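You operate a simulated robot arm through the tools that you are given. There is no shell and no other tool. Be economical: measure what you need, move in short steps, check, and stop when the job is done.

Carry out the task below with a simulated robot arm. There is one attempt and no reset: what you move stays moved.

TASK
Turn the air down to about 3 bar, blow the silver jig clear, then shut and vent the red valve.
Fine: the swarf goes into the silver pan; the small red button vents.

It is judged by the outcome, as a careful person would: the job done as asked, and still so three seconds after it is handed in. It fails if anything else is knocked over, pushed out of place, dropped, spilled or broken.

THE ROBOT
A 7-joint arm with a two-finger parallel gripper, fixed in place. Base frame: the origin is at the foot of the arm, x ahead of it, y to its left, z up; the work surface is at about z = 0.88. Lengths are in m, angles in rad, forces in N, time in s.
With the tool pointing down near the work surface it reaches from about 0.36 to 0.78 m from the base axis. Its first joint turns from -2.897 to 2.897 rad. Payload 3.91 kg.
Tool frame: the origin (TCP) lies between the finger pads and is the grasp point; the fingertips stand 0.03 m ahead of it; z points along the fingers, y is the line along which they close. The gripper opens to 0.11 m. The fingers are 0.02 m wide and 0.01 m thick; the gripper's body (0.048 by 0.112 m) begins 0.055 m behind the TCP.
Orientation is that of the tool frame in the base frame, as [roll, pitch, yaw] about the fixed x, y, z axes, in that order (R = Rz(yaw) Ry(pitch) Rx(roll)). With the fingers straight down and closing along the base's y, the tool's x points along the base's -x, its y along +y and its z along -z.

THE INTERFACE
- The arm moves only by the tool move_arm. Its argument "motion" is one flat list of numbers, 6 for each row, row after row: the shift along the base's x, y, z in mm, then the turn, a rotation vector about the base's x, y, z in rad. In form: [dx, dy, dz, rx, ry, rz, dx, dy, dz, rx, ry, rz, ...]. A call has 1 to 20 rows; each row is the pose to reach, as a shift and turn from the pose commanded when the call began. "gripper" is the gripper command, from -1 (shut) to 1 (fully open), values between in proportion, set as the call begins (left out, the last holds). Each row takes 0.2 s and may step no farther than 0.05 m and 0.15 rad from the row before; otherwise, or with a gripper value out of range, the whole call is refused. Where a pose cannot be reached the arm comes as near as it can. A force on the tool above 40 N (or 10 N above the force at the start of the call, whichever is more), or a blocked arm, ends the call early, and 0.2 s more pass. The fingers move at their own pace (about 0.153 m/s each) and stop on an object; they squeeze with about 24 N. The grip force told is the motor's: it shows also when the fingers shut on nothing. Time passes only in rows, and 0.2 s behind the last, so rows that repeat a pose let the fingers close. It gives the time, the measured TCP pose, the force on the tool (base axes), the opening and the grip force at its end, in the units of the frame above (readings bear some noise).
- Cameras (640 x 400 px; columns grow to the right, rows downward): "scene" is fixed at [0.2262, -0.6517, 1.6505]; the picture's right is [0.88, -0.47, 0.00], its down [-0.33, -0.62, -0.71] and it looks along [0.34, 0.63, -0.70] (base axes); focal length 214 px, centre (320, 200). "wrist" rides on the gripper at [0.077, 0.007, -0.114] in the tool frame; the picture's right is [-0.09, 1.00, 0.00], its down [-0.80, -0.07, -0.59] and it looks along [-0.59, -0.05, 0.80] (tool axes); focal length 270 px, centre (320, 200). There is no depth. A picture from a camera that has moved, and an enlarged one, comes with that camera's place and axes in the base frame and with its lens. The place of the scene camera against the robot may be out by one fixed shift of up to 0.018 m in any direction.
- capture(camera): a new picture of that camera. The clock stands still meanwhile.
- move_column(by): slides the trunk up (or, below 0, down) by that many m; the arm rides with it, the base frame stays. It gives what a move gives, with no picture.
- zoom(camera, box): a new picture of the part [left, top, right, bottom] of that camera's present view, enlarged. The clock stands still meanwhile.
- job_done(): hands the job in; it is judged then, once.

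Go step by step. Nothing tells you positions but the pictures and the camera data: compare them with the known pose of the tool, close in by small moves and look again before you grip or let go. The budget is 120 turns and 68 pictures, counting those below and the enlarged ones. Unless the task says otherwise, let go and move clear before handing in, and close with one line.

The tools are called after "Request:" as name(argument=value, ...) on one line, values as JSON. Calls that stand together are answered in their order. move_arm: Moves the arm, as the interface text tells. Its arguments: {"type":"object","properties":{"motion":{"type":"array","items":{"type":"number"}},"gripper":{"type":"number"}},"required":["motion"]} The other tools are called the same way: move_column (by) slides the trunk up or down; capture (camera) takes a picture; zoom (camera, box) takes an enlarged picture of a part of a camera's view; job_done () hands the job in.

At the start:

```text
t: 0.0
tcp_pos: [0.4052, 0.0139, 1.4473]
tcp_rot: [-3.141, 0.001, 3.142]
force: [-0.5, -1.0, 0.5]
finger_gap: 0.1099
gripper_force: 0.0
trunk travel left (down, up): [-0.575, 0.035]
```

scene: 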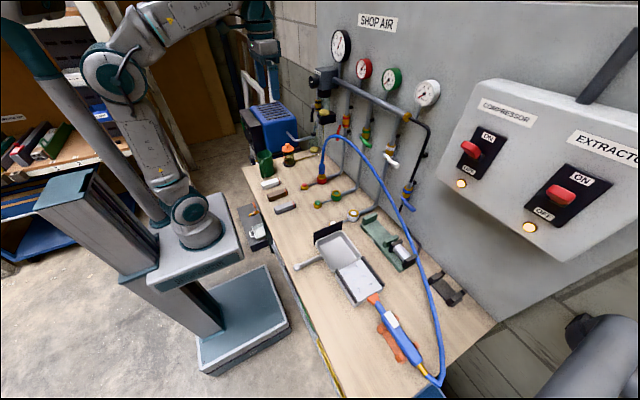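
wrist: 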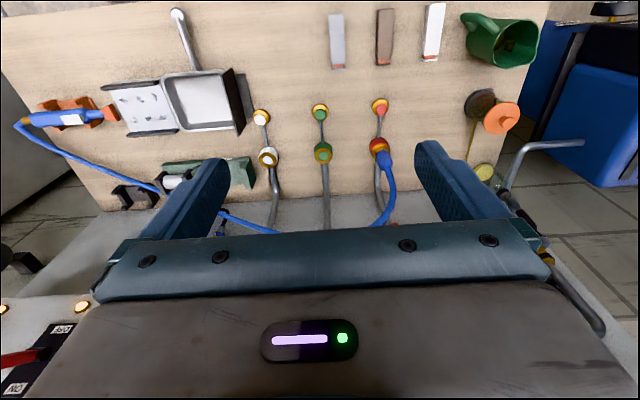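

I see a bench with a jig plate, silver pan, blue air gun with hose, and a shop air manifold with gauges and valves. I'll zoom in to see the details first.

Request:
zoom(camera="scene", box=[300, 20, 460, 120])

Request:
zoom(camera="scene", box=[290, 110, 450, 230])

Request:
zoom(camera="scene", box=[280, 210, 480, 390])

Request:
zoom(camera="scene", box=[230, 60, 350, 220])

```text
4.00 times, centred on (380, 70) of scene
camera zoom: at [0.2262, -0.6517, 1.6505], right [0.88, -0.47, 0.0], down [-0.33, -0.62, -0.71], along [0.34, 0.63, -0.7], focal length 858 px, centre (80, 720)
```

zoom: 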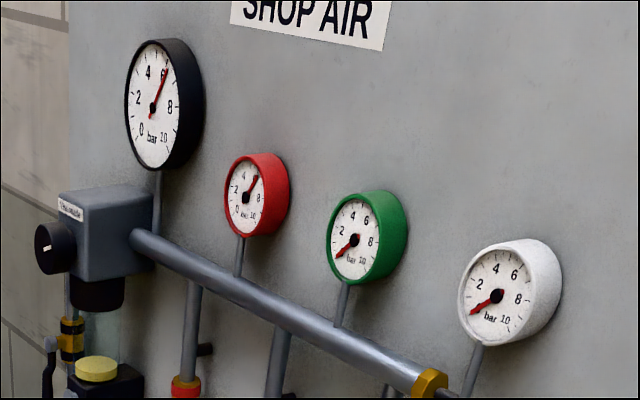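

```text
3.33 times, centred on (370, 170) of scene
camera zoom: at [0.2262, -0.6517, 1.6505], right [0.88, -0.47, 0.0], down [-0.33, -0.62, -0.71], along [0.34, 0.63, -0.7], focal length 715 px, centre (153, 300)
```

zoom: 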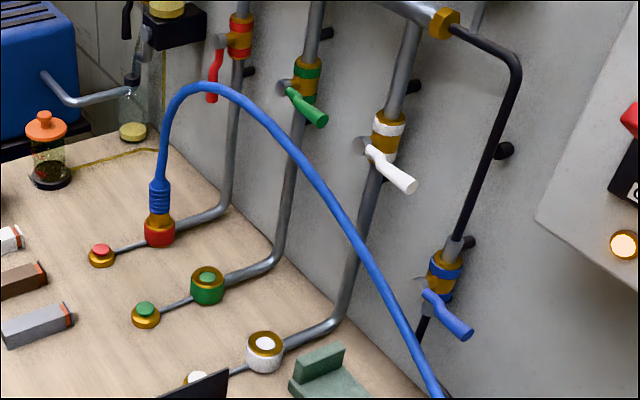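

```text
2.22 times, centred on (380, 300) of scene
camera zoom: at [0.2262, -0.6517, 1.6505], right [0.88, -0.47, 0.0], down [-0.33, -0.62, -0.71], along [0.34, 0.63, -0.7], focal length 477 px, centre (187, -22)
```

zoom: 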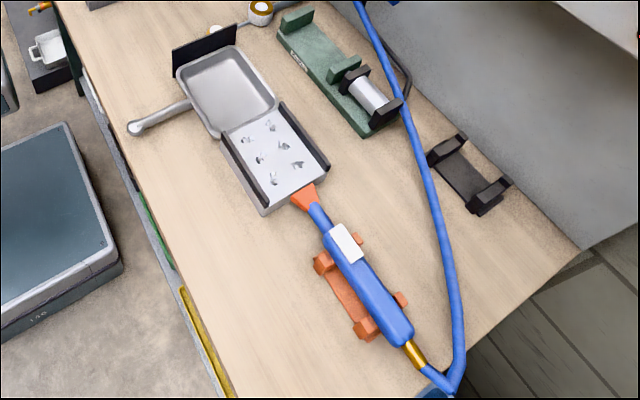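

```text
2.50 times, centred on (290, 140) of scene
camera zoom: at [0.2262, -0.6517, 1.6505], right [0.88, -0.47, 0.0], down [-0.33, -0.62, -0.71], along [0.34, 0.63, -0.7], focal length 536 px, centre (395, 350)
```

zoom: 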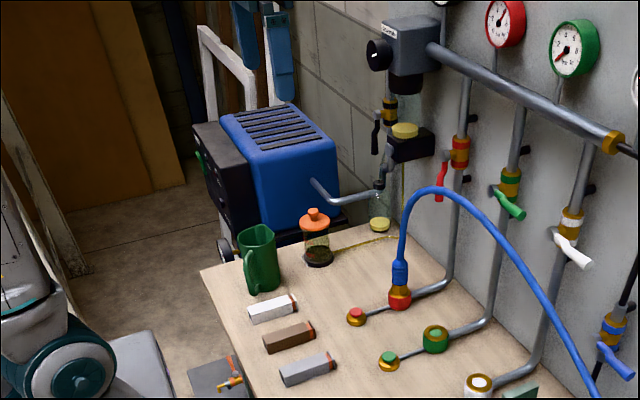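

The manifold's black knob at top left is the regulator (main gauge near 6 bar). The red valve is open, with its handle along the pipe. I'll look closer at the regulator label, the gun and the jig.

Request:
zoom(camera="scene", box=[300, 55, 348, 85])

Request:
zoom(camera="scene", box=[330, 255, 450, 330])

Request:
zoom(camera="wrist", box=[0, 60, 260, 220])

Request:
zoom(camera="scene", box=[325, 25, 385, 85])

```text
13.33 times, centred on (324, 70) of scene
camera zoom: at [0.2262, -0.6517, 1.6505], right [0.88, -0.47, 0.0], down [-0.33, -0.62, -0.71], along [0.34, 0.63, -0.7], focal length 2860 px, centre (267, 1933)
```

zoom: 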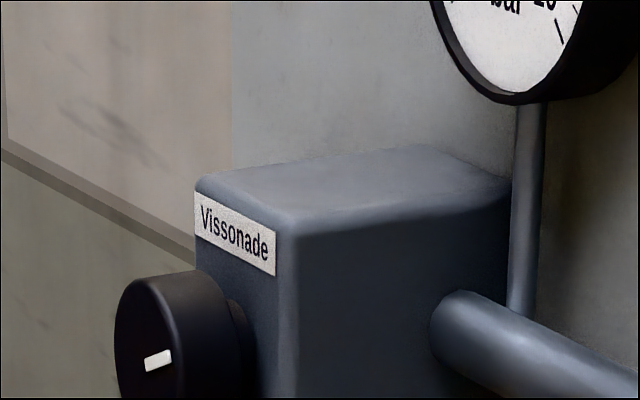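

```text
5.33 times, centred on (390, 292) of scene
camera zoom: at [0.2262, -0.6517, 1.6505], right [0.88, -0.47, 0.0], down [-0.33, -0.62, -0.71], along [0.34, 0.63, -0.7], focal length 1144 px, centre (-53, -293)
```

zoom: 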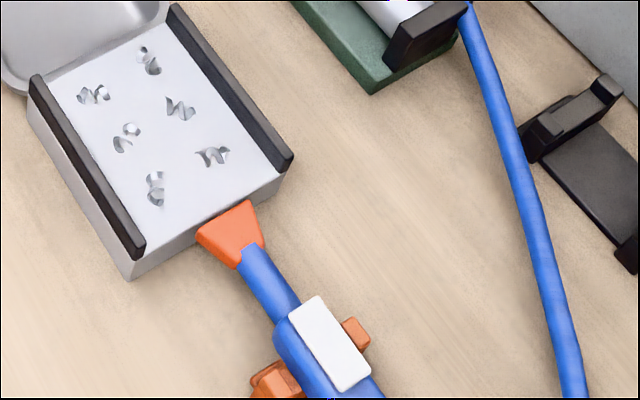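

```text
2.46 times, centred on (130, 140) of wrist
camera zoom: at [0.3304, 0.0216, 1.5621], right [0.09, 1.0, 0.0], down [0.8, -0.07, 0.59], along [0.59, -0.05, -0.8], focal length 665 px, centre (788, 348)
```

zoom: 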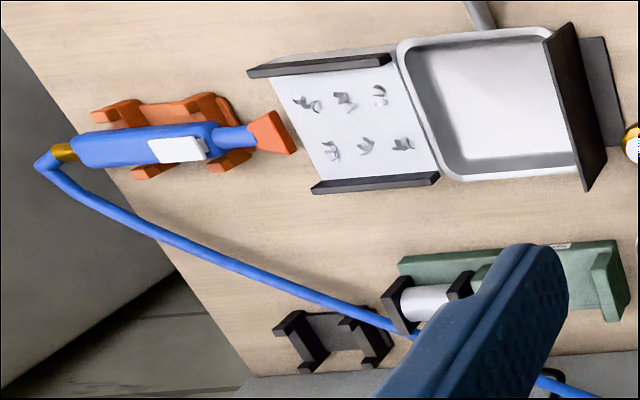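

```text
6.67 times, centred on (355, 55) of scene
camera zoom: at [0.2262, -0.6517, 1.6505], right [0.88, -0.47, 0.0], down [-0.33, -0.62, -0.71], along [0.34, 0.63, -0.7], focal length 1430 px, centre (87, 1167)
```

zoom: 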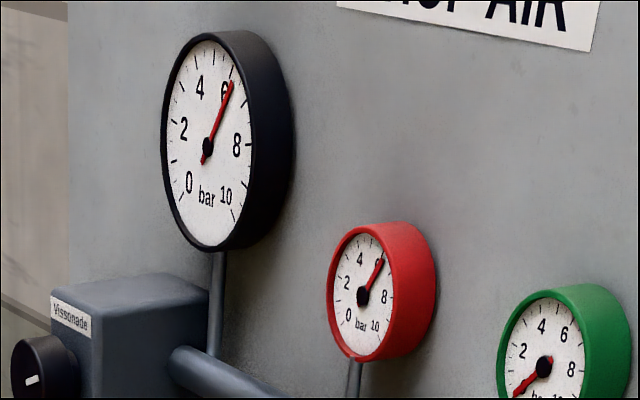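

The gun sits in an orange cradle aimed across the jig at the pan, and the white pad on top is its lever. The regulator knob faces the robot near (0.68, 0.31, 1.35). I'll tip the tool forward and move in front of it, leaving a gap.

Request:
move_arm(motion=[4, 27, -9, 0, -0.1428, 0, 8, 54, -18, 0, -0.2856, 0, 12, 81, -27, 0, -0.4284, 0, 16, 108, -36, 0, -0.5712, 0, 20, 135, -45, 0, -0.714, 0, 24, 162, -54, 0, -0.8568, 0, 28, 189, -63, 0, -0.9996, 0, 32, 216, -72, 0, -1.1424, 0, 36, 243, -81, 0, -1.2852, 0, 40, 270, -90, 0, -1.428, 0, 45, 296, -97, 0, -1.5708, 0, 45, 296, -97, 0, -1.5708, 0])

Request:
capture(camera="wrist")

Request:
capture(camera="scene")

```text
t: 2.3
tcp_pos: [0.4001, 0.3643, 1.3228]
tcp_rot: [2.65, 1.19, 2.967]
force: [0.3, -0.5, 0.8]
finger_gap: 0.1103
gripper_force: 0.0
trunk travel left (down, up): [-0.575, 0.035]
stopped in row 11: the arm was blocked; the commanded pose is now the measured one
```

```text
57 pictures are left
camera wrist: at [0.2689, 0.3406, 1.2898], right [-0.24, 0.94, 0.26], down [-0.21, -0.31, 0.93], along [0.95, 0.17, 0.28], focal length 270 px, centre (320, 200)
```

wrist: 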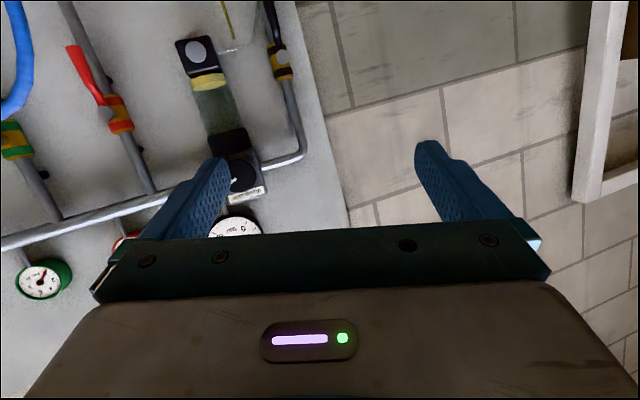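

```text
56 pictures are left
```

scene: 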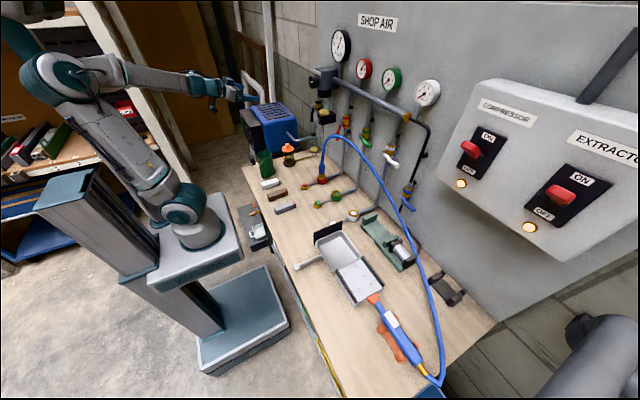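

The wrist hit a limit this close in. The two views put the knob face near (0.70, 0.312, 1.345). I'll move further forward first and then straighten the tool.

Request:
move_arm(motion=[45, -13, 5, 0, 0, 0, 90, -26, 10, 0, 0, 0, 135, -39, 16, 0, 0, 0, 180, -52, 22, 0, 0, 0, 180, -52, 22, -0.031, -0.09, -0.078, 180, -52, 22, -0.063, -0.181, -0.156, 180, -52, 22, -0.094, -0.271, -0.235, 180, -52, 22, -0.1255, -0.362, -0.313, 180, -52, 22, -0.1255, -0.362, -0.313])

Request:
capture(camera="wrist")

Request:
zoom(camera="scene", box=[240, 20, 400, 120])

```text
t: 4.3
tcp_pos: [0.5788, 0.3134, 1.3439]
tcp_rot: [-0.769, 1.566, -0.774]
force: [-0.5, -0.7, 0.3]
finger_gap: 0.1099
gripper_force: 0.1
trunk travel left (down, up): [-0.575, 0.035]
```

```text
55 pictures are left
camera wrist: at [0.4654, 0.3218, 1.2671], right [0.0, 1.0, 0.08], down [-0.6, -0.07, 0.8], along [0.8, -0.05, 0.6], focal length 270 px, centre (320, 200)
```

wrist: 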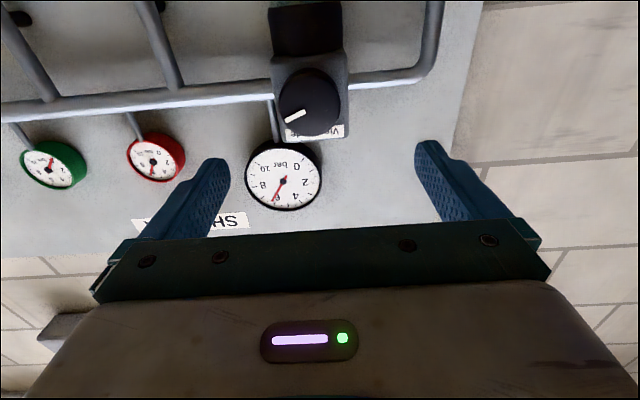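

```text
4.00 times, centred on (320, 70) of scene
camera zoom: at [0.2262, -0.6517, 1.6505], right [0.88, -0.47, 0.0], down [-0.33, -0.62, -0.71], along [0.34, 0.63, -0.7], focal length 858 px, centre (320, 720)
```

zoom: 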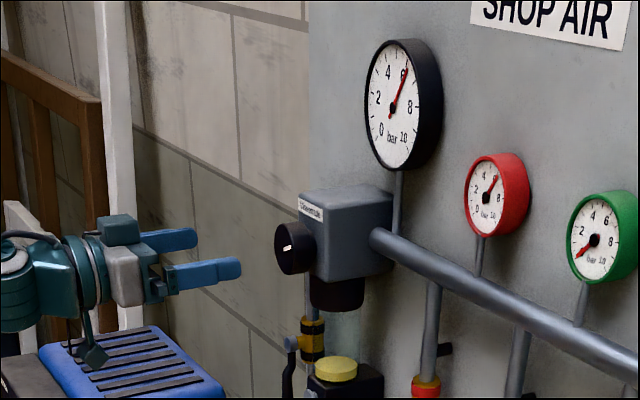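

The tool now points straight at the knob. The wrist view puts the knob face at about (0.698, 0.306, 1.338) with a diameter near 50 mm, and the scene camera reads about 12 mm high. I'll line up and pre-rotate clockwise to leave room for a counter-clockwise turn.

Request:
move_arm(motion=[0, -2, -2, 0.15, 0, 0, 5, -4, -4, 0.3, 0, 0, 15, -7, -6, 0.45, 0, 0, 25, -7, -6, 0.6, 0, 0, 35, -7, -6, 0.75, 0, 0, 45, -7, -6, 0.9, 0, 0, 45, -7, -6, 0.9, 0, 0])

Request:
capture(camera="wrist")

```text
t: 5.9
tcp_pos: [0.6236, 0.3067, 1.339]
tcp_rot: [1.571, 0.671, 1.566]
force: [-0.9, -0.5, -0.4]
finger_gap: 0.1102
gripper_force: 0.1
trunk travel left (down, up): [-0.575, 0.035]
```

```text
53 pictures are left
camera wrist: at [0.51, 0.3733, 1.2959], right [0.0, 0.55, 0.83], down [-0.6, -0.67, 0.44], along [0.8, -0.5, 0.33], focal length 270 px, centre (320, 200)
```

wrist: 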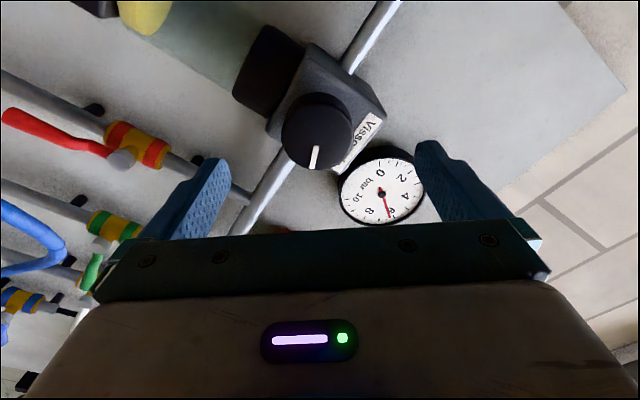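

Both views agree on the knob at (0.697, 0.306, 1.337). I'll advance so the fingers straddle it, then close.

Request:
move_arm(motion=[22, 0, -1, 0, 0, 0, 44, 0, -1, 0, 0, 0, 66, 0, -1, 0, 0, 0, 66, 0, -1, 0, 0, 0])

Request:
capture(camera="wrist")

```text
t: 6.9
tcp_pos: [0.6893, 0.307, 1.3381]
tcp_rot: [1.574, 0.673, 1.569]
force: [0.0, 0.4, -0.3]
finger_gap: 0.11
gripper_force: 0.1
trunk travel left (down, up): [-0.575, 0.035]
```

```text
52 pictures are left
camera wrist: at [0.5767, 0.373, 1.2947], right [0.0, 0.55, 0.83], down [-0.6, -0.67, 0.45], along [0.8, -0.5, 0.33], focal length 270 px, centre (320, 200)
```

wrist: 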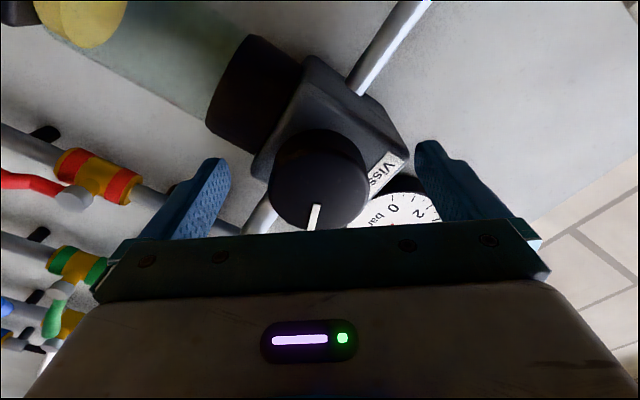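

Centred well. Next I'll close on the knob.

Request:
move_arm(motion=[0, 0, 0, 0, 0, 0, 0, 0, 0, 0, 0, 0, 0, 0, 0, 0, 0, 0], gripper=-1)

Request:
capture(camera="wrist")

```text
t: 7.7
tcp_pos: [0.6879, 0.3062, 1.3368]
tcp_rot: [1.573, 0.678, 1.569]
force: [-3.3, -2.4, -6.9]
finger_gap: 0.0513
gripper_force: 45.5
trunk travel left (down, up): [-0.575, 0.035]
```

```text
51 pictures are left
camera wrist: at [0.5763, 0.3724, 1.2944], right [0.0, 0.55, 0.83], down [-0.6, -0.67, 0.45], along [0.8, -0.5, 0.33], focal length 270 px, centre (320, 200)
```

wrist: 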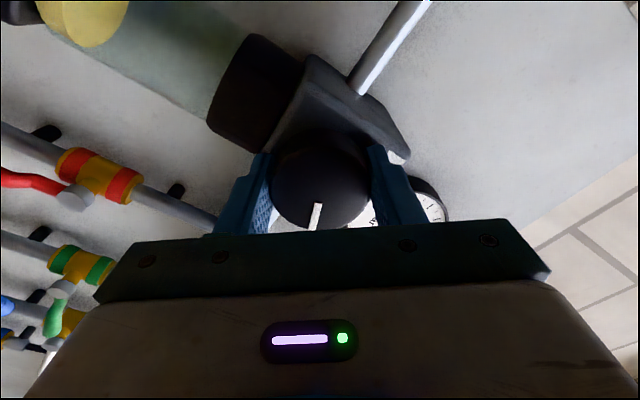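

Gripped at 51 mm. I'll turn counter-clockwise by a first 0.45 rad and read the gauge.

Request:
move_arm(motion=[0, 0, 0, -0.15, 0, 0, 0, 0, 0, -0.3, 0, 0, 0, 0, 0, -0.45, 0, 0, 0, 0, 0, -0.45, 0, 0])

Request:
zoom(camera="scene", box=[300, 20, 396, 80])

```text
t: 8.7
tcp_pos: [0.6901, 0.3061, 1.3376]
tcp_rot: [1.571, 1.127, 1.567]
force: [-8.1, -6.7, -16.2]
finger_gap: 0.0513
gripper_force: 45.2
trunk travel left (down, up): [-0.575, 0.035]
```

```text
6.67 times, centred on (348, 50) of scene
camera zoom: at [0.2262, -0.6517, 1.6505], right [0.88, -0.47, 0.0], down [-0.33, -0.62, -0.71], along [0.34, 0.63, -0.7], focal length 1430 px, centre (133, 1200)
```

zoom: 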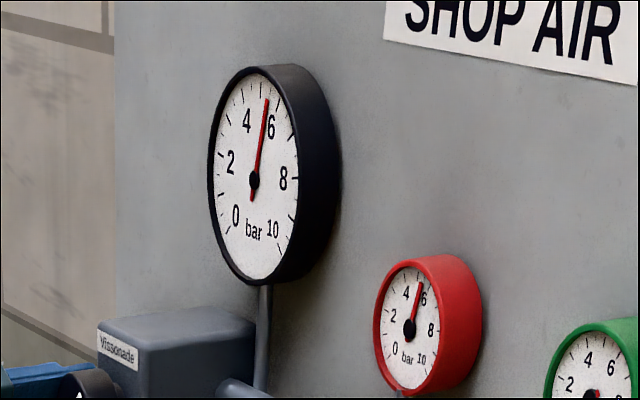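

The needle fell from about 6.1 to 5.5, so the direction is right. I'll keep turning.

Request:
move_arm(motion=[0, 0, -1, -0.15, 0, 0, 0, 0, -1, -0.3, 0, 0, 0, 0, -1, -0.45, 0, 0, 0, 0, -1, -0.6, 0, 0, 0, 0, -1, -0.75, 0, 0, 0, 0, -1, -0.9, 0, 0, 0, 0, -1, -0.9, 0, 0])

Request:
zoom(camera="scene", box=[300, 20, 396, 80])

```text
t: 10.3
tcp_pos: [0.689, 0.3049, 1.336]
tcp_rot: [-1.562, 1.116, -1.566]
force: [-6.5, -10.6, -11.5]
finger_gap: 0.0512
gripper_force: 44.6
trunk travel left (down, up): [-0.575, 0.035]
```

```text
6.67 times, centred on (348, 50) of scene
camera zoom: at [0.2262, -0.6517, 1.6505], right [0.88, -0.47, 0.0], down [-0.33, -0.62, -0.71], along [0.34, 0.63, -0.7], focal length 1430 px, centre (133, 1200)
```

zoom: 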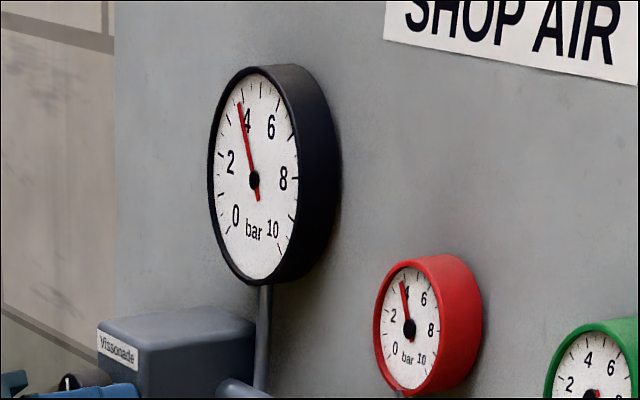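

It reads about 4.0 now. I need about 0.55 rad more.

Request:
move_arm(motion=[0, 0, 0, -0.15, 0, 0, 0, 0, 0, -0.3, 0, 0, 0, 0, 0, -0.45, 0, 0, 0, 0, 0, -0.57, 0, 0, 0, 0, 0, -0.57, 0, 0, 0, 0, 0, -0.57, 0, 0])

Request:
zoom(camera="scene", box=[324, 25, 356, 65])

```text
t: 11.7
tcp_pos: [0.688, 0.3046, 1.3368]
tcp_rot: [-1.565, 0.547, -1.567]
force: [-1.8, -9.0, -3.2]
finger_gap: 0.051
gripper_force: 45.3
trunk travel left (down, up): [-0.575, 0.035]
```

```text
10.00 times, centred on (340, 45) of scene
camera zoom: at [0.2262, -0.6517, 1.6505], right [0.88, -0.47, 0.0], down [-0.33, -0.62, -0.71], along [0.34, 0.63, -0.7], focal length 2145 px, centre (120, 1750)
```

zoom: 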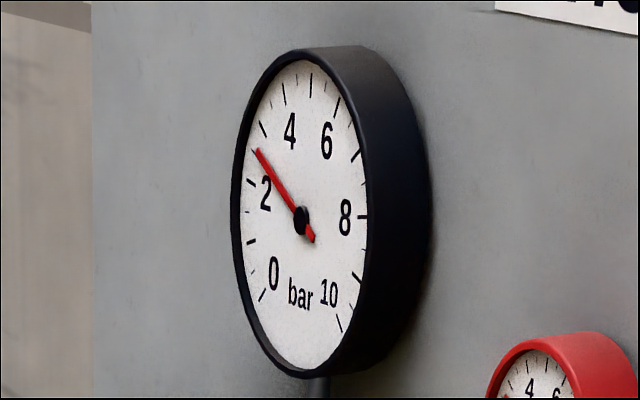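

The ticks put the needle at about 2.65, slightly low. I'll turn back by 0.18 rad.

Request:
move_arm(motion=[0, 0, 0, 0.1, 0, 0, 0, 0, 0, 0.19, 0, 0, 0, 0, 0, 0.19, 0, 0, 0, 0, 0, 0.19, 0, 0])

Request:
zoom(camera="scene", box=[324, 25, 356, 65])

```text
t: 12.7
tcp_pos: [0.6885, 0.3053, 1.337]
tcp_rot: [-1.566, 0.74, -1.568]
force: [-1.9, -9.1, 0.1]
finger_gap: 0.0514
gripper_force: 44.8
trunk travel left (down, up): [-0.575, 0.035]
```

```text
10.00 times, centred on (340, 45) of scene
camera zoom: at [0.2262, -0.6517, 1.6505], right [0.88, -0.47, 0.0], down [-0.33, -0.62, -0.71], along [0.34, 0.63, -0.7], focal length 2145 px, centre (120, 1750)
```

zoom: 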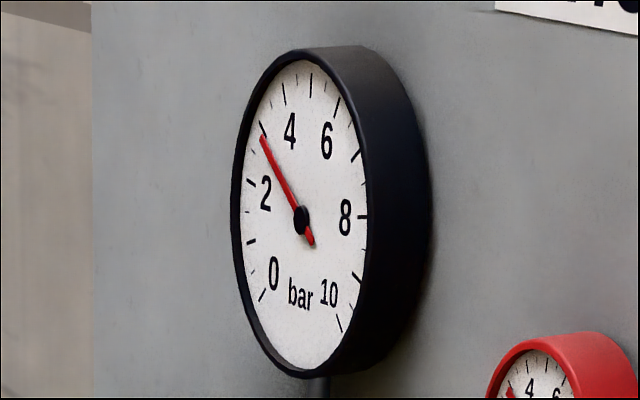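

It's at 3 bar. I'll release and back straight out.

Request:
move_arm(motion=[0, 0, 0, 0, 0, 0, 0, 0, 0, 0, 0, 0, 0, 0, 0, 0, 0, 0], gripper=0.7)

Request:
move_arm(motion=[-40, 0, 0, 0, 0, 0, -80, 0, 0, 0, 0, 0, -110, -10, 0, 0.15, 0, 0, -110, -20, 0, 0.3, 0, 0, -110, -30, 0, 0.45, 0, 0, -110, -40, 0, 0.6, 0, 0, -110, -50, 0, 0.75, 0, 0, -110, -50, 0, 0.83, 0, 0])

Request:
zoom(camera="scene", box=[300, 20, 396, 80])

Request:
capture(camera="wrist")

```text
t: 13.5
tcp_pos: [0.6883, 0.3069, 1.3374]
tcp_rot: [-1.566, 0.738, -1.567]
force: [0.0, -0.4, 0.0]
finger_gap: 0.0936
gripper_force: 0.1
trunk travel left (down, up): [-0.575, 0.035]
```

```text
t: 15.3
tcp_pos: [0.5789, 0.2573, 1.3361]
tcp_rot: [-0.661, 1.568, -0.663]
force: [0.7, -0.7, -0.2]
finger_gap: 0.0936
gripper_force: 0.1
trunk travel left (down, up): [-0.575, 0.035]
```

```text
6.67 times, centred on (348, 50) of scene
camera zoom: at [0.2262, -0.6517, 1.6505], right [0.88, -0.47, 0.0], down [-0.33, -0.62, -0.71], along [0.34, 0.63, -0.7], focal length 1430 px, centre (133, 1200)
```

zoom: 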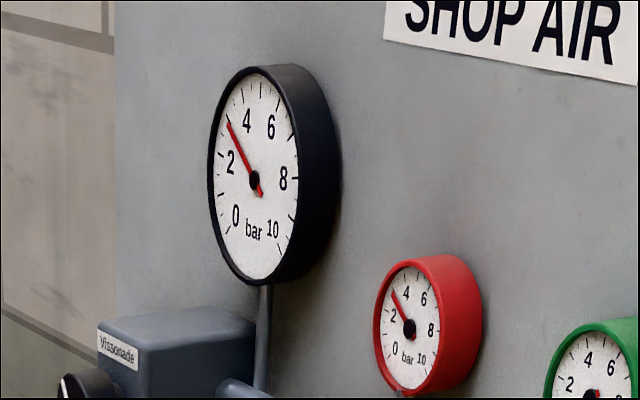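

```text
45 pictures are left
camera wrist: at [0.4665, 0.2649, 1.2588], right [0.0, 1.0, 0.09], down [-0.6, -0.07, 0.8], along [0.8, -0.05, 0.59], focal length 270 px, centre (320, 200)
```

wrist: 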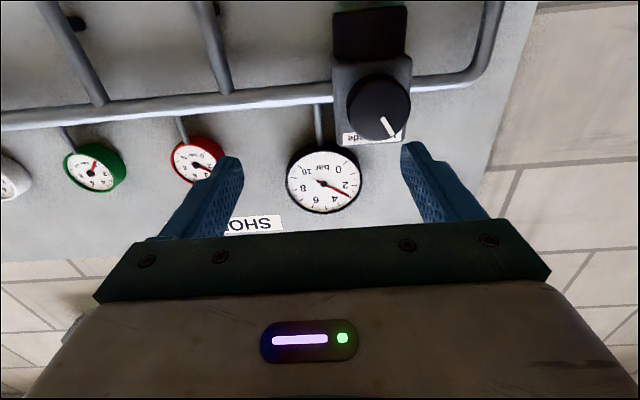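

The regulator holds at 3 bar. Next I'll swing the tool back to pointing down and travel high toward the gun side.

Request:
move_arm(motion=[-6, -30, 5, 0, 0.1428, 0, -12, -60, 10, 0, 0.2856, 0, -18, -100, 15, 0, 0.4284, 0, -24, -145, 20, 0, 0.5712, 0, -30, -190, 20, 0, 0.714, 0, -36, -235, 20, 0, 0.8568, 0, -42, -280, 20, 0, 0.9996, 0, -48, -325, 20, 0, 1.1424, 0, -54, -370, 20, 0, 1.2852, 0, -60, -415, 20, 0, 1.428, 0, -70, -460, 10, 0, 1.5708, 0, -75, -505, 0, 0, 1.5708, 0, -79, -550, -20, 0, 1.5708, 0, -79, -595, -40, 0, 1.5708, 0, -79, -640, -60, 0, 1.5708, 0, -79, -660, -80, 0, 1.5708, 0, -79, -660, -80, 0, 1.5708, 0], gripper=-1)

Request:
capture(camera="wrist")

Request:
capture(camera="scene")

```text
t: 18.9
tcp_pos: [0.4992, -0.4042, 1.2557]
tcp_rot: [-3.137, 0.004, -3.139]
force: [-0.1, 0.0, -0.2]
finger_gap: 0.0
gripper_force: 24.0
trunk travel left (down, up): [-0.575, 0.035]
```

```text
44 pictures are left
camera wrist: at [0.4242, -0.3964, 1.3708], right [0.08, 1.0, 0.0], down [0.8, -0.07, 0.6], along [0.59, -0.05, -0.8], focal length 270 px, centre (320, 200)
```

wrist: 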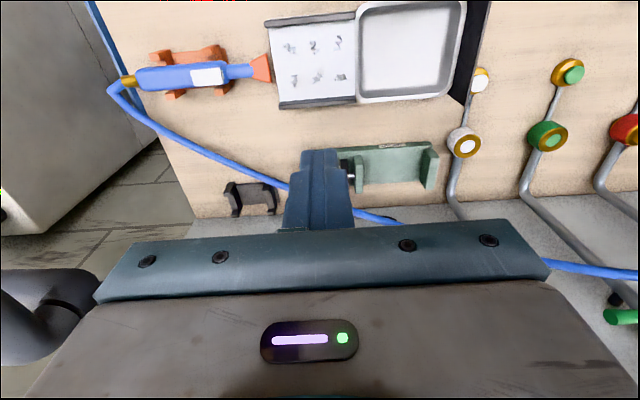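

```text
43 pictures are left
```

scene: 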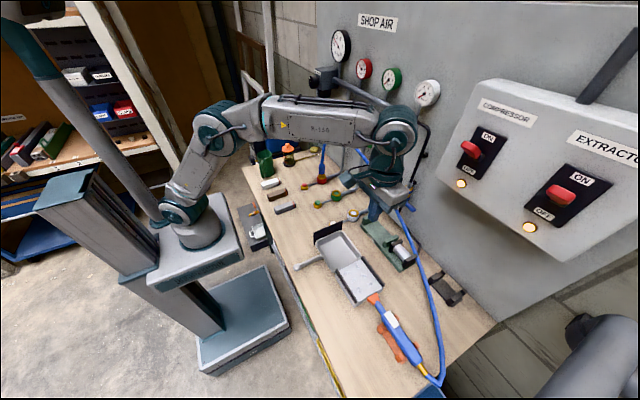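

The gun's lever triangulates to about (0.499, -0.566, 0.955). I'll move above it with fingers closed and look again.

Request:
move_arm(motion=[0, -35, -30, 0, 0, 0, 0, -70, -60, 0, 0, 0, 0, -105, -90, 0, 0, 0, 0, -140, -120, 0, 0, 0, 0, -161, -155, 0, 0, 0, 0, -161, -175, 0, 0, 0, 0, -161, -175, 0, 0, 0])

Request:
capture(camera="wrist")

Request:
zoom(camera="scene", box=[310, 210, 470, 390])

```text
t: 20.5
tcp_pos: [0.4989, -0.5657, 1.0808]
tcp_rot: [-3.138, 0.005, -3.139]
force: [-0.2, -1.1, -0.2]
finger_gap: 0.0003
gripper_force: 23.9
trunk travel left (down, up): [-0.575, 0.035]
```

```text
42 pictures are left
camera wrist: at [0.424, -0.5569, 1.1953], right [0.08, 1.0, 0.0], down [0.8, -0.07, 0.6], along [0.59, -0.05, -0.8], focal length 270 px, centre (320, 200)
```

wrist: 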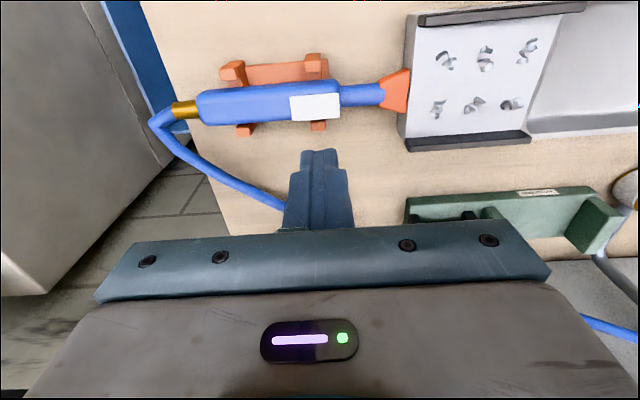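

```text
2.22 times, centred on (390, 300) of scene
camera zoom: at [0.2262, -0.6517, 1.6505], right [0.88, -0.47, 0.0], down [-0.33, -0.62, -0.71], along [0.34, 0.63, -0.7], focal length 477 px, centre (164, -22)
```

zoom: 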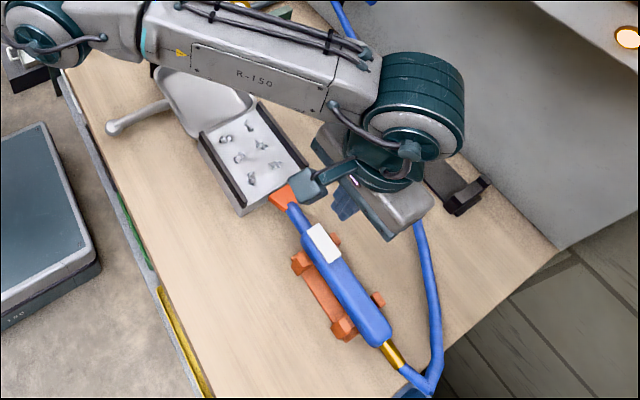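

The lever centre is at (0.500, -0.568, ~0.953), so contact should come at a TCP height near 0.983. I'll descend to just above it.

Request:
move_arm(motion=[1, -2, -30, 0, 0, 0, 1, -2, -60, 0, 0, 0, 1, -2, -82, 0, 0, 0, 1, -2, -82, 0, 0, 0])

Request:
zoom(camera="wrist", box=[160, 0, 640, 300])

```text
t: 21.5
tcp_pos: [0.5013, -0.567, 0.9998]
tcp_rot: [-3.139, 0.002, -3.138]
force: [0.0, -0.3, -0.6]
finger_gap: 0.0
gripper_force: 23.6
trunk travel left (down, up): [-0.575, 0.035]
```

```text
1.33 times, centred on (400, 150) of wrist
camera zoom: at [0.4258, -0.5589, 1.1136], right [0.08, 1.0, 0.0], down [0.8, -0.07, 0.6], along [0.59, -0.05, -0.8], focal length 360 px, centre (213, 267)
```

zoom: 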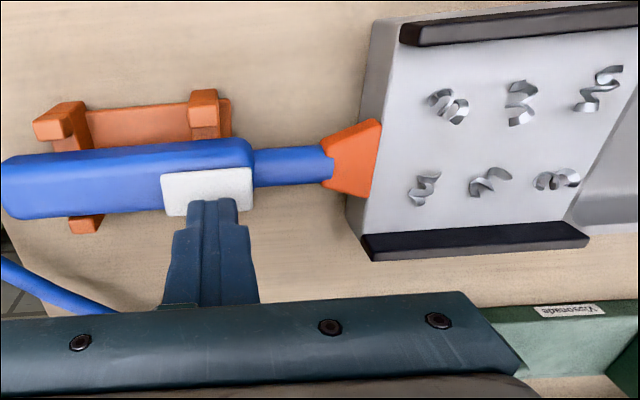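

Aligned over the pad. I'll press down gently in small steps.

Request:
move_arm(motion=[-2, -1, -5, 0, 0, 0, -2, -1, -10, 0, 0, 0, -2, -1, -14, 0, 0, 0, -2, -1, -17, 0, 0, 0, -2, -1, -19, 0, 0, 0, -2, -1, -21, 0, 0, 0])

Request:
zoom(camera="wrist", box=[160, 0, 640, 300])

```text
t: 22.9
tcp_pos: [0.4989, -0.5686, 0.9826]
tcp_rot: [-3.134, 0.006, -3.138]
force: [0.4, -2.6, 14.8]
finger_gap: 0.0002
gripper_force: 24.2
trunk travel left (down, up): [-0.575, 0.035]
```

```text
1.33 times, centred on (400, 150) of wrist
camera zoom: at [0.423, -0.5597, 1.0956], right [0.08, 1.0, -0.01], down [0.8, -0.06, 0.6], along [0.6, -0.06, -0.8], focal length 360 px, centre (213, 267)
```

zoom: 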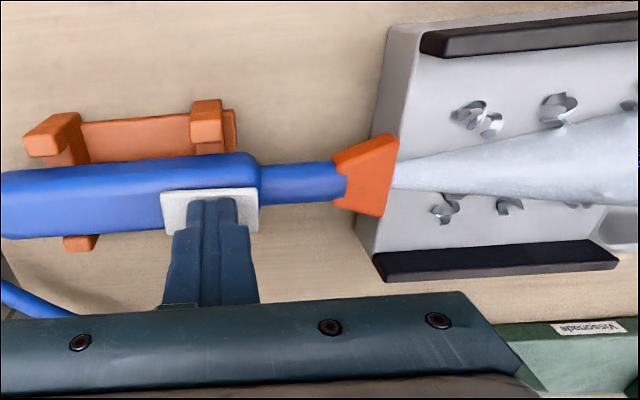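

The gun is blowing a cone down the middle of the jig. I'll hold a moment and check the swarf.

Request:
move_arm(motion=[0, 0, 0, 0, 0, 0, 0, 0, 0, 0, 0, 0, 0, 0, 0, 0, 0, 0, 0, 0, 0, 0, 0, 0, 0, 0, 0, 0, 0, 0, 0, 0, 0, 0, 0, 0])

Request:
capture(camera="wrist")

```text
t: 24.3
tcp_pos: [0.4986, -0.5665, 0.9802]
tcp_rot: [-3.137, 0.007, -3.138]
force: [1.4, -1.3, 24.1]
finger_gap: 0.0001
gripper_force: 24.2
trunk travel left (down, up): [-0.575, 0.035]
```

```text
38 pictures are left
camera wrist: at [0.4228, -0.5585, 1.0949], right [0.08, 1.0, 0.0], down [0.8, -0.06, 0.6], along [0.6, -0.05, -0.8], focal length 270 px, centre (320, 200)
```

wrist: 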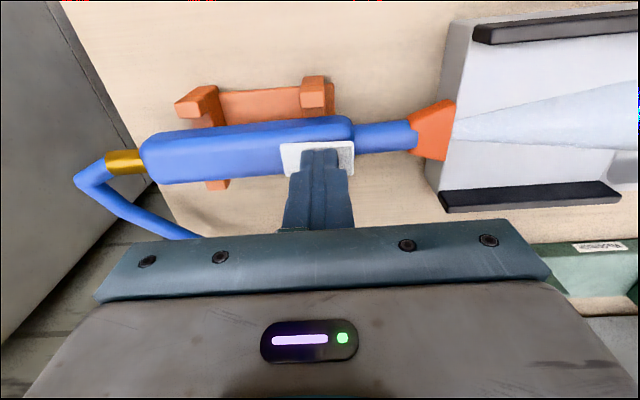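

The jig looks clear. I'll raise off the lever and check where the swarf went.

Request:
move_arm(motion=[0, 0, 10, 0, 0, 0, 0, 0, 40, 0, 0, 0, 0, 10, 80, 0, 0, 0, 0, 40, 120, 0, 0, 0, 0, 80, 150, 0, 0, 0, 0, 120, 180, 0, 0, 0, 0, 160, 210, 0, 0, 0, 0, 160, 210, 0, 0, 0])

Request:
capture(camera="wrist")

Request:
zoom(camera="scene", box=[290, 210, 450, 330])

```text
t: 26.1
tcp_pos: [0.4991, -0.4066, 1.1869]
tcp_rot: [-3.14, 0.0, -3.138]
force: [0.4, 1.0, 0.0]
finger_gap: 0.0
gripper_force: 23.8
trunk travel left (down, up): [-0.575, 0.035]
```

```text
37 pictures are left
camera wrist: at [0.4233, -0.3994, 1.3019], right [0.09, 1.0, 0.0], down [0.8, -0.07, 0.6], along [0.59, -0.05, -0.8], focal length 270 px, centre (320, 200)
```

wrist: 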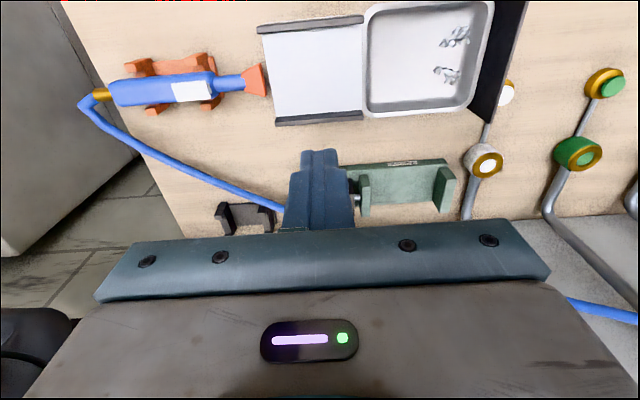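

```text
3.33 times, centred on (370, 270) of scene
camera zoom: at [0.2262, -0.6517, 1.6505], right [0.88, -0.47, 0.0], down [-0.33, -0.62, -0.71], along [0.34, 0.63, -0.7], focal length 715 px, centre (153, -33)
```

zoom: 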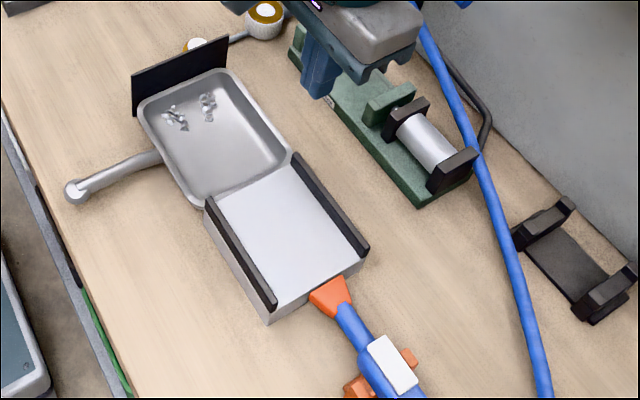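

All the swarf is in the pan and the jig is clear. Next is the red valve, whose handle hangs down near (0.76, 0.157, 1.12). The hose arches close in front of it, so I'll first get a view of the area from a safe distance.

Request:
move_arm(motion=[0, 48, 10, 0, 0, 0, 0, 96, 20, 0, 0, 0, 0, 144, 20, 0, 0, 0, 0, 192, 20, 0, -0.14, 0, 0, 240, 20, 0, -0.28, 0, 0, 288, 20, 0, -0.42, 0, 0, 336, 20, 0, -0.56, 0, 0, 384, 20, 0, -0.7, 0, 0, 432, 20, 0, -0.84, 0, 0, 480, 10, 0, -0.98, 0, 0, 528, 0, 0, -1.12, 0, 0, 576, 0, 0, -1.26, 0, 0, 624, 0, 0, -1.4, 0, 0, 660, 0, 0, -1.4, 0, 0, 660, 0, 0, -1.4, 0])

Request:
capture(camera="wrist")

Request:
zoom(camera="scene", box=[290, 70, 450, 230])

```text
t: 29.3
tcp_pos: [0.4997, 0.2525, 1.1881]
tcp_rot: [-3.123, 1.405, -3.124]
force: [-0.9, -0.1, 0.0]
finger_gap: 0.0001
gripper_force: 24.8
trunk travel left (down, up): [-0.575, 0.035]
```

```text
35 pictures are left
camera wrist: at [0.3755, 0.26, 1.1318], right [0.02, 1.0, 0.08], down [-0.45, -0.07, 0.89], along [0.89, -0.05, 0.45], focal length 270 px, centre (320, 200)
```

wrist: 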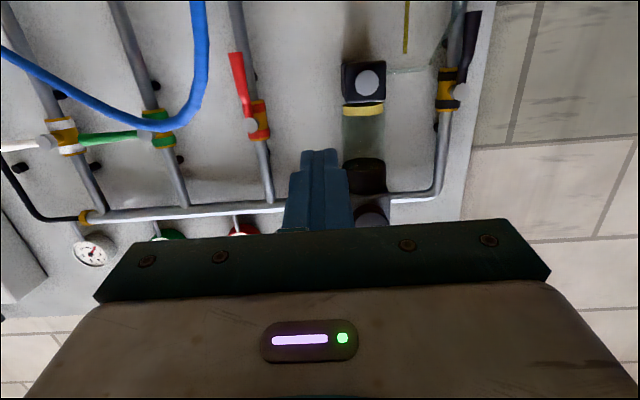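

```text
2.50 times, centred on (370, 150) of scene
camera zoom: at [0.2262, -0.6517, 1.6505], right [0.88, -0.47, 0.0], down [-0.33, -0.62, -0.71], along [0.34, 0.63, -0.7], focal length 536 px, centre (195, 325)
```

zoom: 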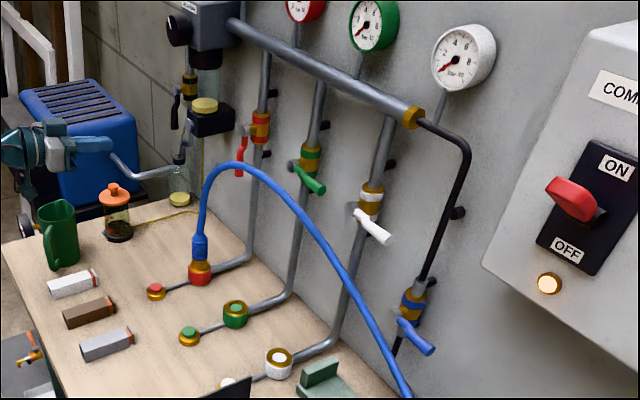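

The valve pivot is at about (0.763, 0.150, 1.202), and the handle hangs to z≈1.11 at x≈0.75. The hose arch lies at x≈0.67 with its peak near z≈1.19. I'll come in from above and in front at 45°, over the hose, with the fingers straddling the handle.

Request:
move_arm(motion=[10, -15, 30, 0, 0.12, 0, 30, -40, 60, 0, 0.24, 0, 50, -65, 85, 0, 0.36, 0, 75, -85, 105, 0, 0.48, 0, 100, -102, 112, 0, 0.6, 0, 100, -102, 112, 0, 0.6, 0], gripper=-0.18)

Request:
capture(camera="wrist")

Request:
zoom(camera="scene", box=[250, 60, 410, 180])

```text
t: 30.7
tcp_pos: [0.6001, 0.1504, 1.3011]
tcp_rot: [-3.135, 0.802, -3.134]
force: [-0.6, -0.7, -0.4]
finger_gap: 0.0452
gripper_force: 0.1
trunk travel left (down, up): [-0.575, 0.035]
```

```text
33 pictures are left
camera wrist: at [0.4651, 0.1586, 1.3247], right [0.06, 1.0, 0.06], down [0.13, -0.07, 0.99], along [0.99, -0.05, -0.13], focal length 270 px, centre (320, 200)
```

wrist: 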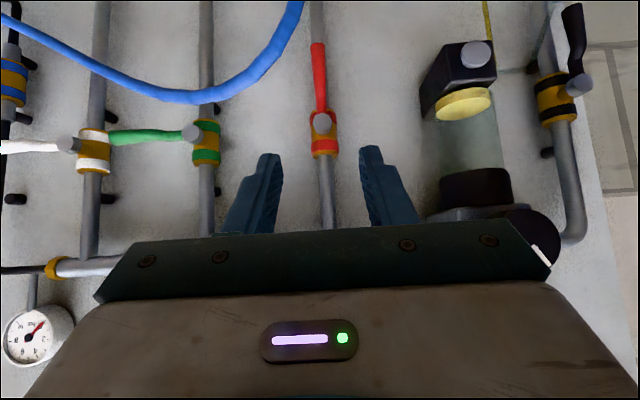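

```text
3.33 times, centred on (330, 120) of scene
camera zoom: at [0.2262, -0.6517, 1.6505], right [0.88, -0.47, 0.0], down [-0.33, -0.62, -0.71], along [0.34, 0.63, -0.7], focal length 715 px, centre (287, 467)
```

zoom: 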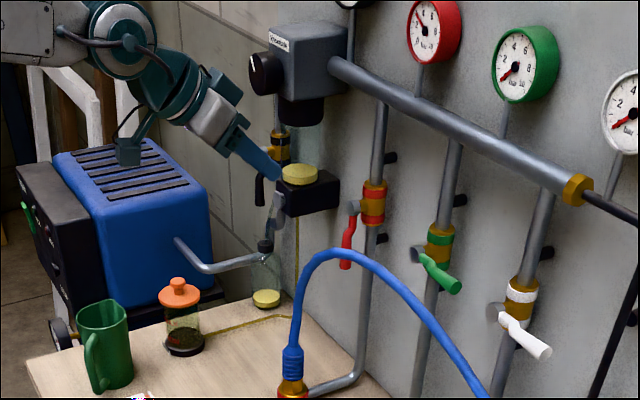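

The handle is centred between the fingers at y≈0.152. I'll advance along the tool axis, stopping just short to check.

Request:
move_arm(motion=[30, 1, -30, 0, 0, 0, 60, 1, -61, 0, 0, 0, 90, 1, -92, 0, 0, 0, 112, 1, -115, 0, 0, 0, 112, 1, -115, 0, 0, 0])

Request:
capture(camera="wrist")

Request:
zoom(camera="scene", box=[300, 90, 400, 165])

```text
t: 31.9
tcp_pos: [0.7119, 0.1508, 1.1863]
tcp_rot: [-3.134, 0.803, -3.137]
force: [0.4, -0.4, 0.4]
finger_gap: 0.0452
gripper_force: 0.0
trunk travel left (down, up): [-0.575, 0.035]
```

```text
31 pictures are left
camera wrist: at [0.5781, 0.1589, 1.2096], right [0.06, 1.0, 0.06], down [0.13, -0.07, 0.99], along [0.99, -0.05, -0.13], focal length 270 px, centre (320, 200)
```

wrist: 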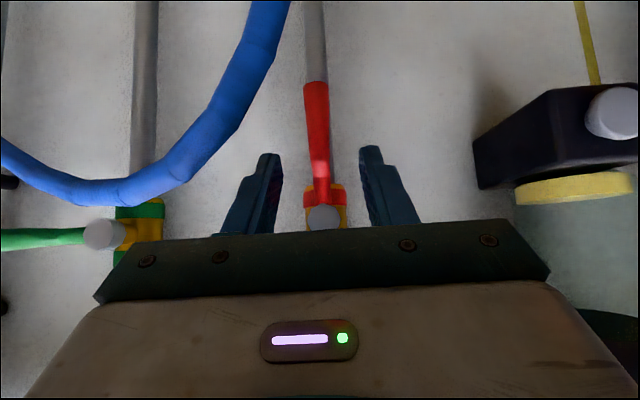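

```text
5.33 times, centred on (350, 128) of scene
camera zoom: at [0.2262, -0.6517, 1.6505], right [0.88, -0.47, 0.0], down [-0.33, -0.62, -0.71], along [0.34, 0.63, -0.7], focal length 1144 px, centre (160, 587)
```

zoom: 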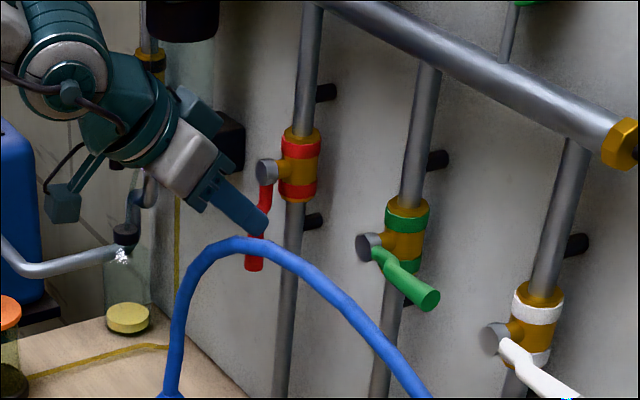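

The hose top (z≈1.19) would pass close under the gripper body. I'll back off slightly, tilt the tool 0.5 rad about x so the body leans toward +y, clear of the hose, then finish the approach.

Request:
move_arm(motion=[-20, 0, 20, 0, 0, 0, -20, 2, 20, -0.13, 0, 0, -20, 4, 20, -0.26, 0, 0, -20, 5, 20, -0.39, 0, 0, -20, 6, 20, -0.5, 0, 0, 5, 6, -4, -0.5, 0, 0, 28, 6, -26, -0.5, 0, 0, 28, 6, -26, -0.5, 0, 0])

Request:
capture(camera="wrist")

Request:
zoom(camera="scene", box=[300, 90, 400, 165])

```text
t: 33.7
tcp_pos: [0.7388, 0.1573, 1.16]
tcp_rot: [-2.47, 0.68, -2.676]
force: [0.4, 0.1, 0.5]
finger_gap: 0.0453
gripper_force: 0.1
trunk travel left (down, up): [-0.575, 0.035]
```

```text
29 pictures are left
camera wrist: at [0.6046, 0.1767, 1.1775], right [0.06, 0.9, -0.43], down [0.13, 0.42, 0.9], along [0.99, -0.11, -0.09], focal length 270 px, centre (320, 200)
```

wrist: 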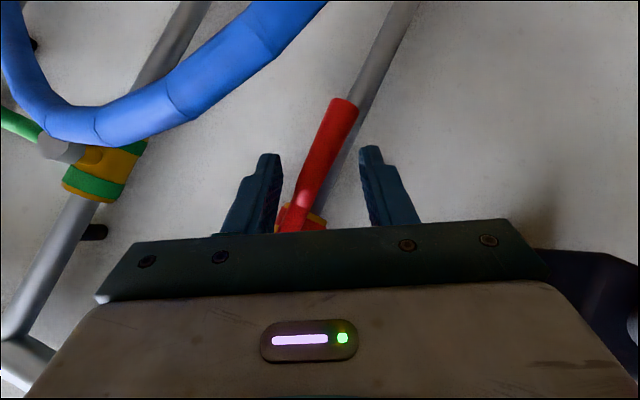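

```text
5.33 times, centred on (350, 128) of scene
camera zoom: at [0.2262, -0.6517, 1.6505], right [0.88, -0.47, 0.0], down [-0.33, -0.62, -0.71], along [0.34, 0.63, -0.7], focal length 1144 px, centre (160, 587)
```

zoom: 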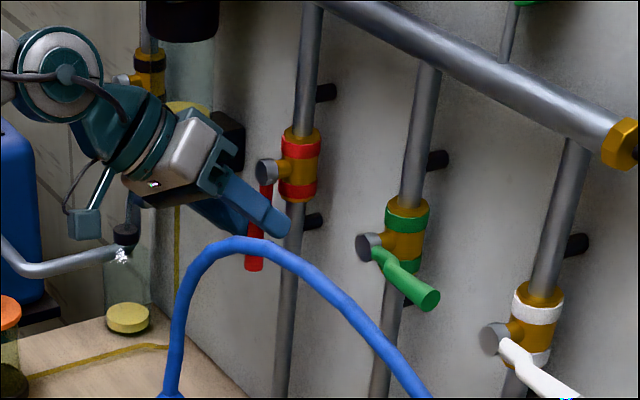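

The handle is between the fingers and the hose is clear. I'll narrow the gap and sweep around the pivot toward -y, first about half-way.

Request:
move_arm(motion=[0, 0, 0, 0, 0, 0, 0, -4, 0, -0.04, 0, 0, 0, -8.5, -0.4, -0.08, 0, 0, 0, -12.5, 0, -0.12, 0, 0, 0, -16.8, 1, -0.15, 0, 0, 0, -24.8, 4, -0.22, 0, 0, 0, -31.9, 8.4, -0.3, 0, 0, 0, -31.9, 8.4, -0.3, 0, 0], gripper=-0.45)

Request:
capture(camera="wrist")

Request:
zoom(camera="scene", box=[300, 90, 400, 165])

```text
t: 35.5
tcp_pos: [0.7388, 0.1259, 1.1685]
tcp_rot: [-2.159, 0.521, -2.5]
force: [0.5, 0.3, -0.9]
finger_gap: 0.0307
gripper_force: 0.3
trunk travel left (down, up): [-0.575, 0.035]
```

```text
27 pictures are left
camera wrist: at [0.605, 0.1493, 1.1799], right [0.06, 0.74, -0.67], down [0.13, 0.66, 0.74], along [0.99, -0.13, -0.05], focal length 270 px, centre (320, 200)
```

wrist: 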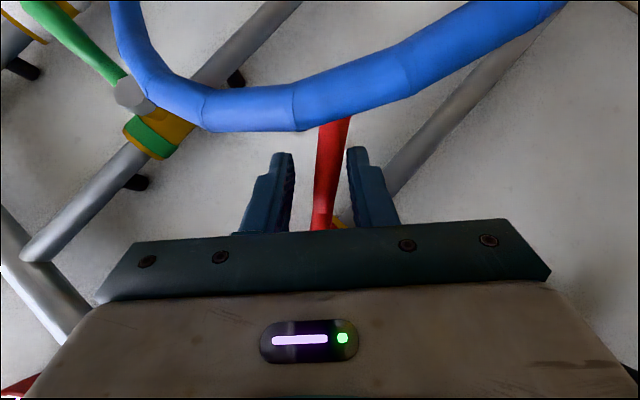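

```text
5.33 times, centred on (350, 128) of scene
camera zoom: at [0.2262, -0.6517, 1.6505], right [0.88, -0.47, 0.0], down [-0.33, -0.62, -0.71], along [0.34, 0.63, -0.7], focal length 1144 px, centre (160, 587)
```

zoom: 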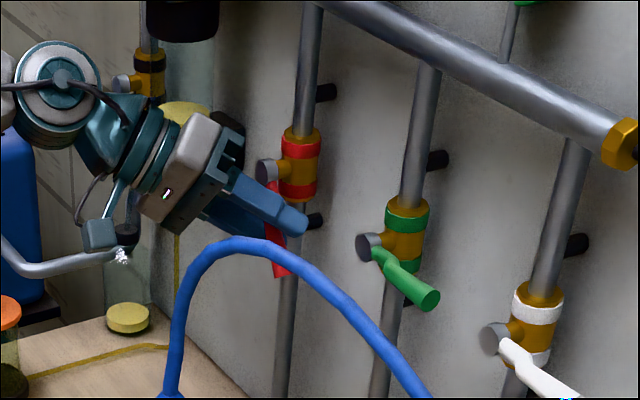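

The handle is following. I'll continue the arc.

Request:
move_arm(motion=[0, -6.2, 5.9, -0.06, 0, 0, 0, -11, 12.8, -0.13, 0, 0, 0, -14.5, 20.6, -0.2, 0, 0, 0, -16.3, 28.8, -0.28, 0, 0, 0, -16.3, 28.8, -0.28, 0, 0])

Request:
capture(camera="wrist")

Request:
zoom(camera="scene", box=[300, 90, 400, 165])

```text
t: 36.7
tcp_pos: [0.7396, 0.1076, 1.1972]
tcp_rot: [-1.922, 0.341, -2.4]
force: [-0.8, -0.4, -2.9]
finger_gap: 0.0313
gripper_force: 1.1
trunk travel left (down, up): [-0.575, 0.035]
```

```text
25 pictures are left
camera wrist: at [0.6052, 0.1351, 1.2025], right [0.06, 0.52, -0.85], down [0.13, 0.84, 0.52], along [0.99, -0.14, -0.02], focal length 270 px, centre (320, 200)
```

wrist: 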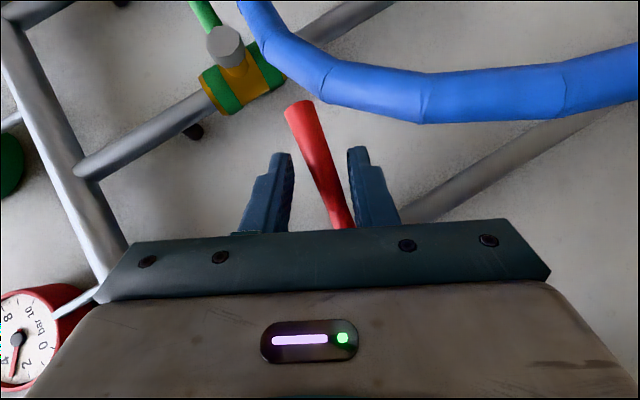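

```text
5.33 times, centred on (350, 128) of scene
camera zoom: at [0.2262, -0.6517, 1.6505], right [0.88, -0.47, 0.0], down [-0.33, -0.62, -0.71], along [0.34, 0.63, -0.7], focal length 1144 px, centre (160, 587)
```

zoom: 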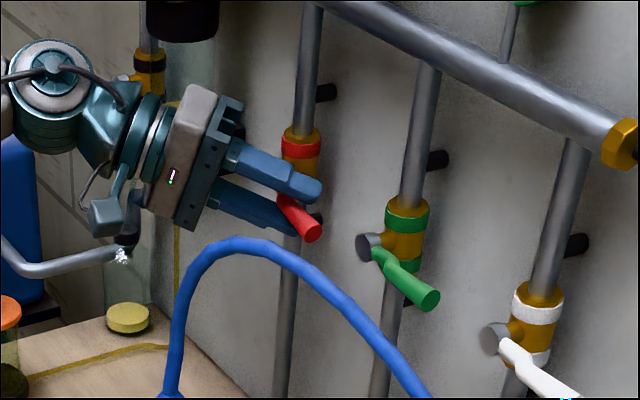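

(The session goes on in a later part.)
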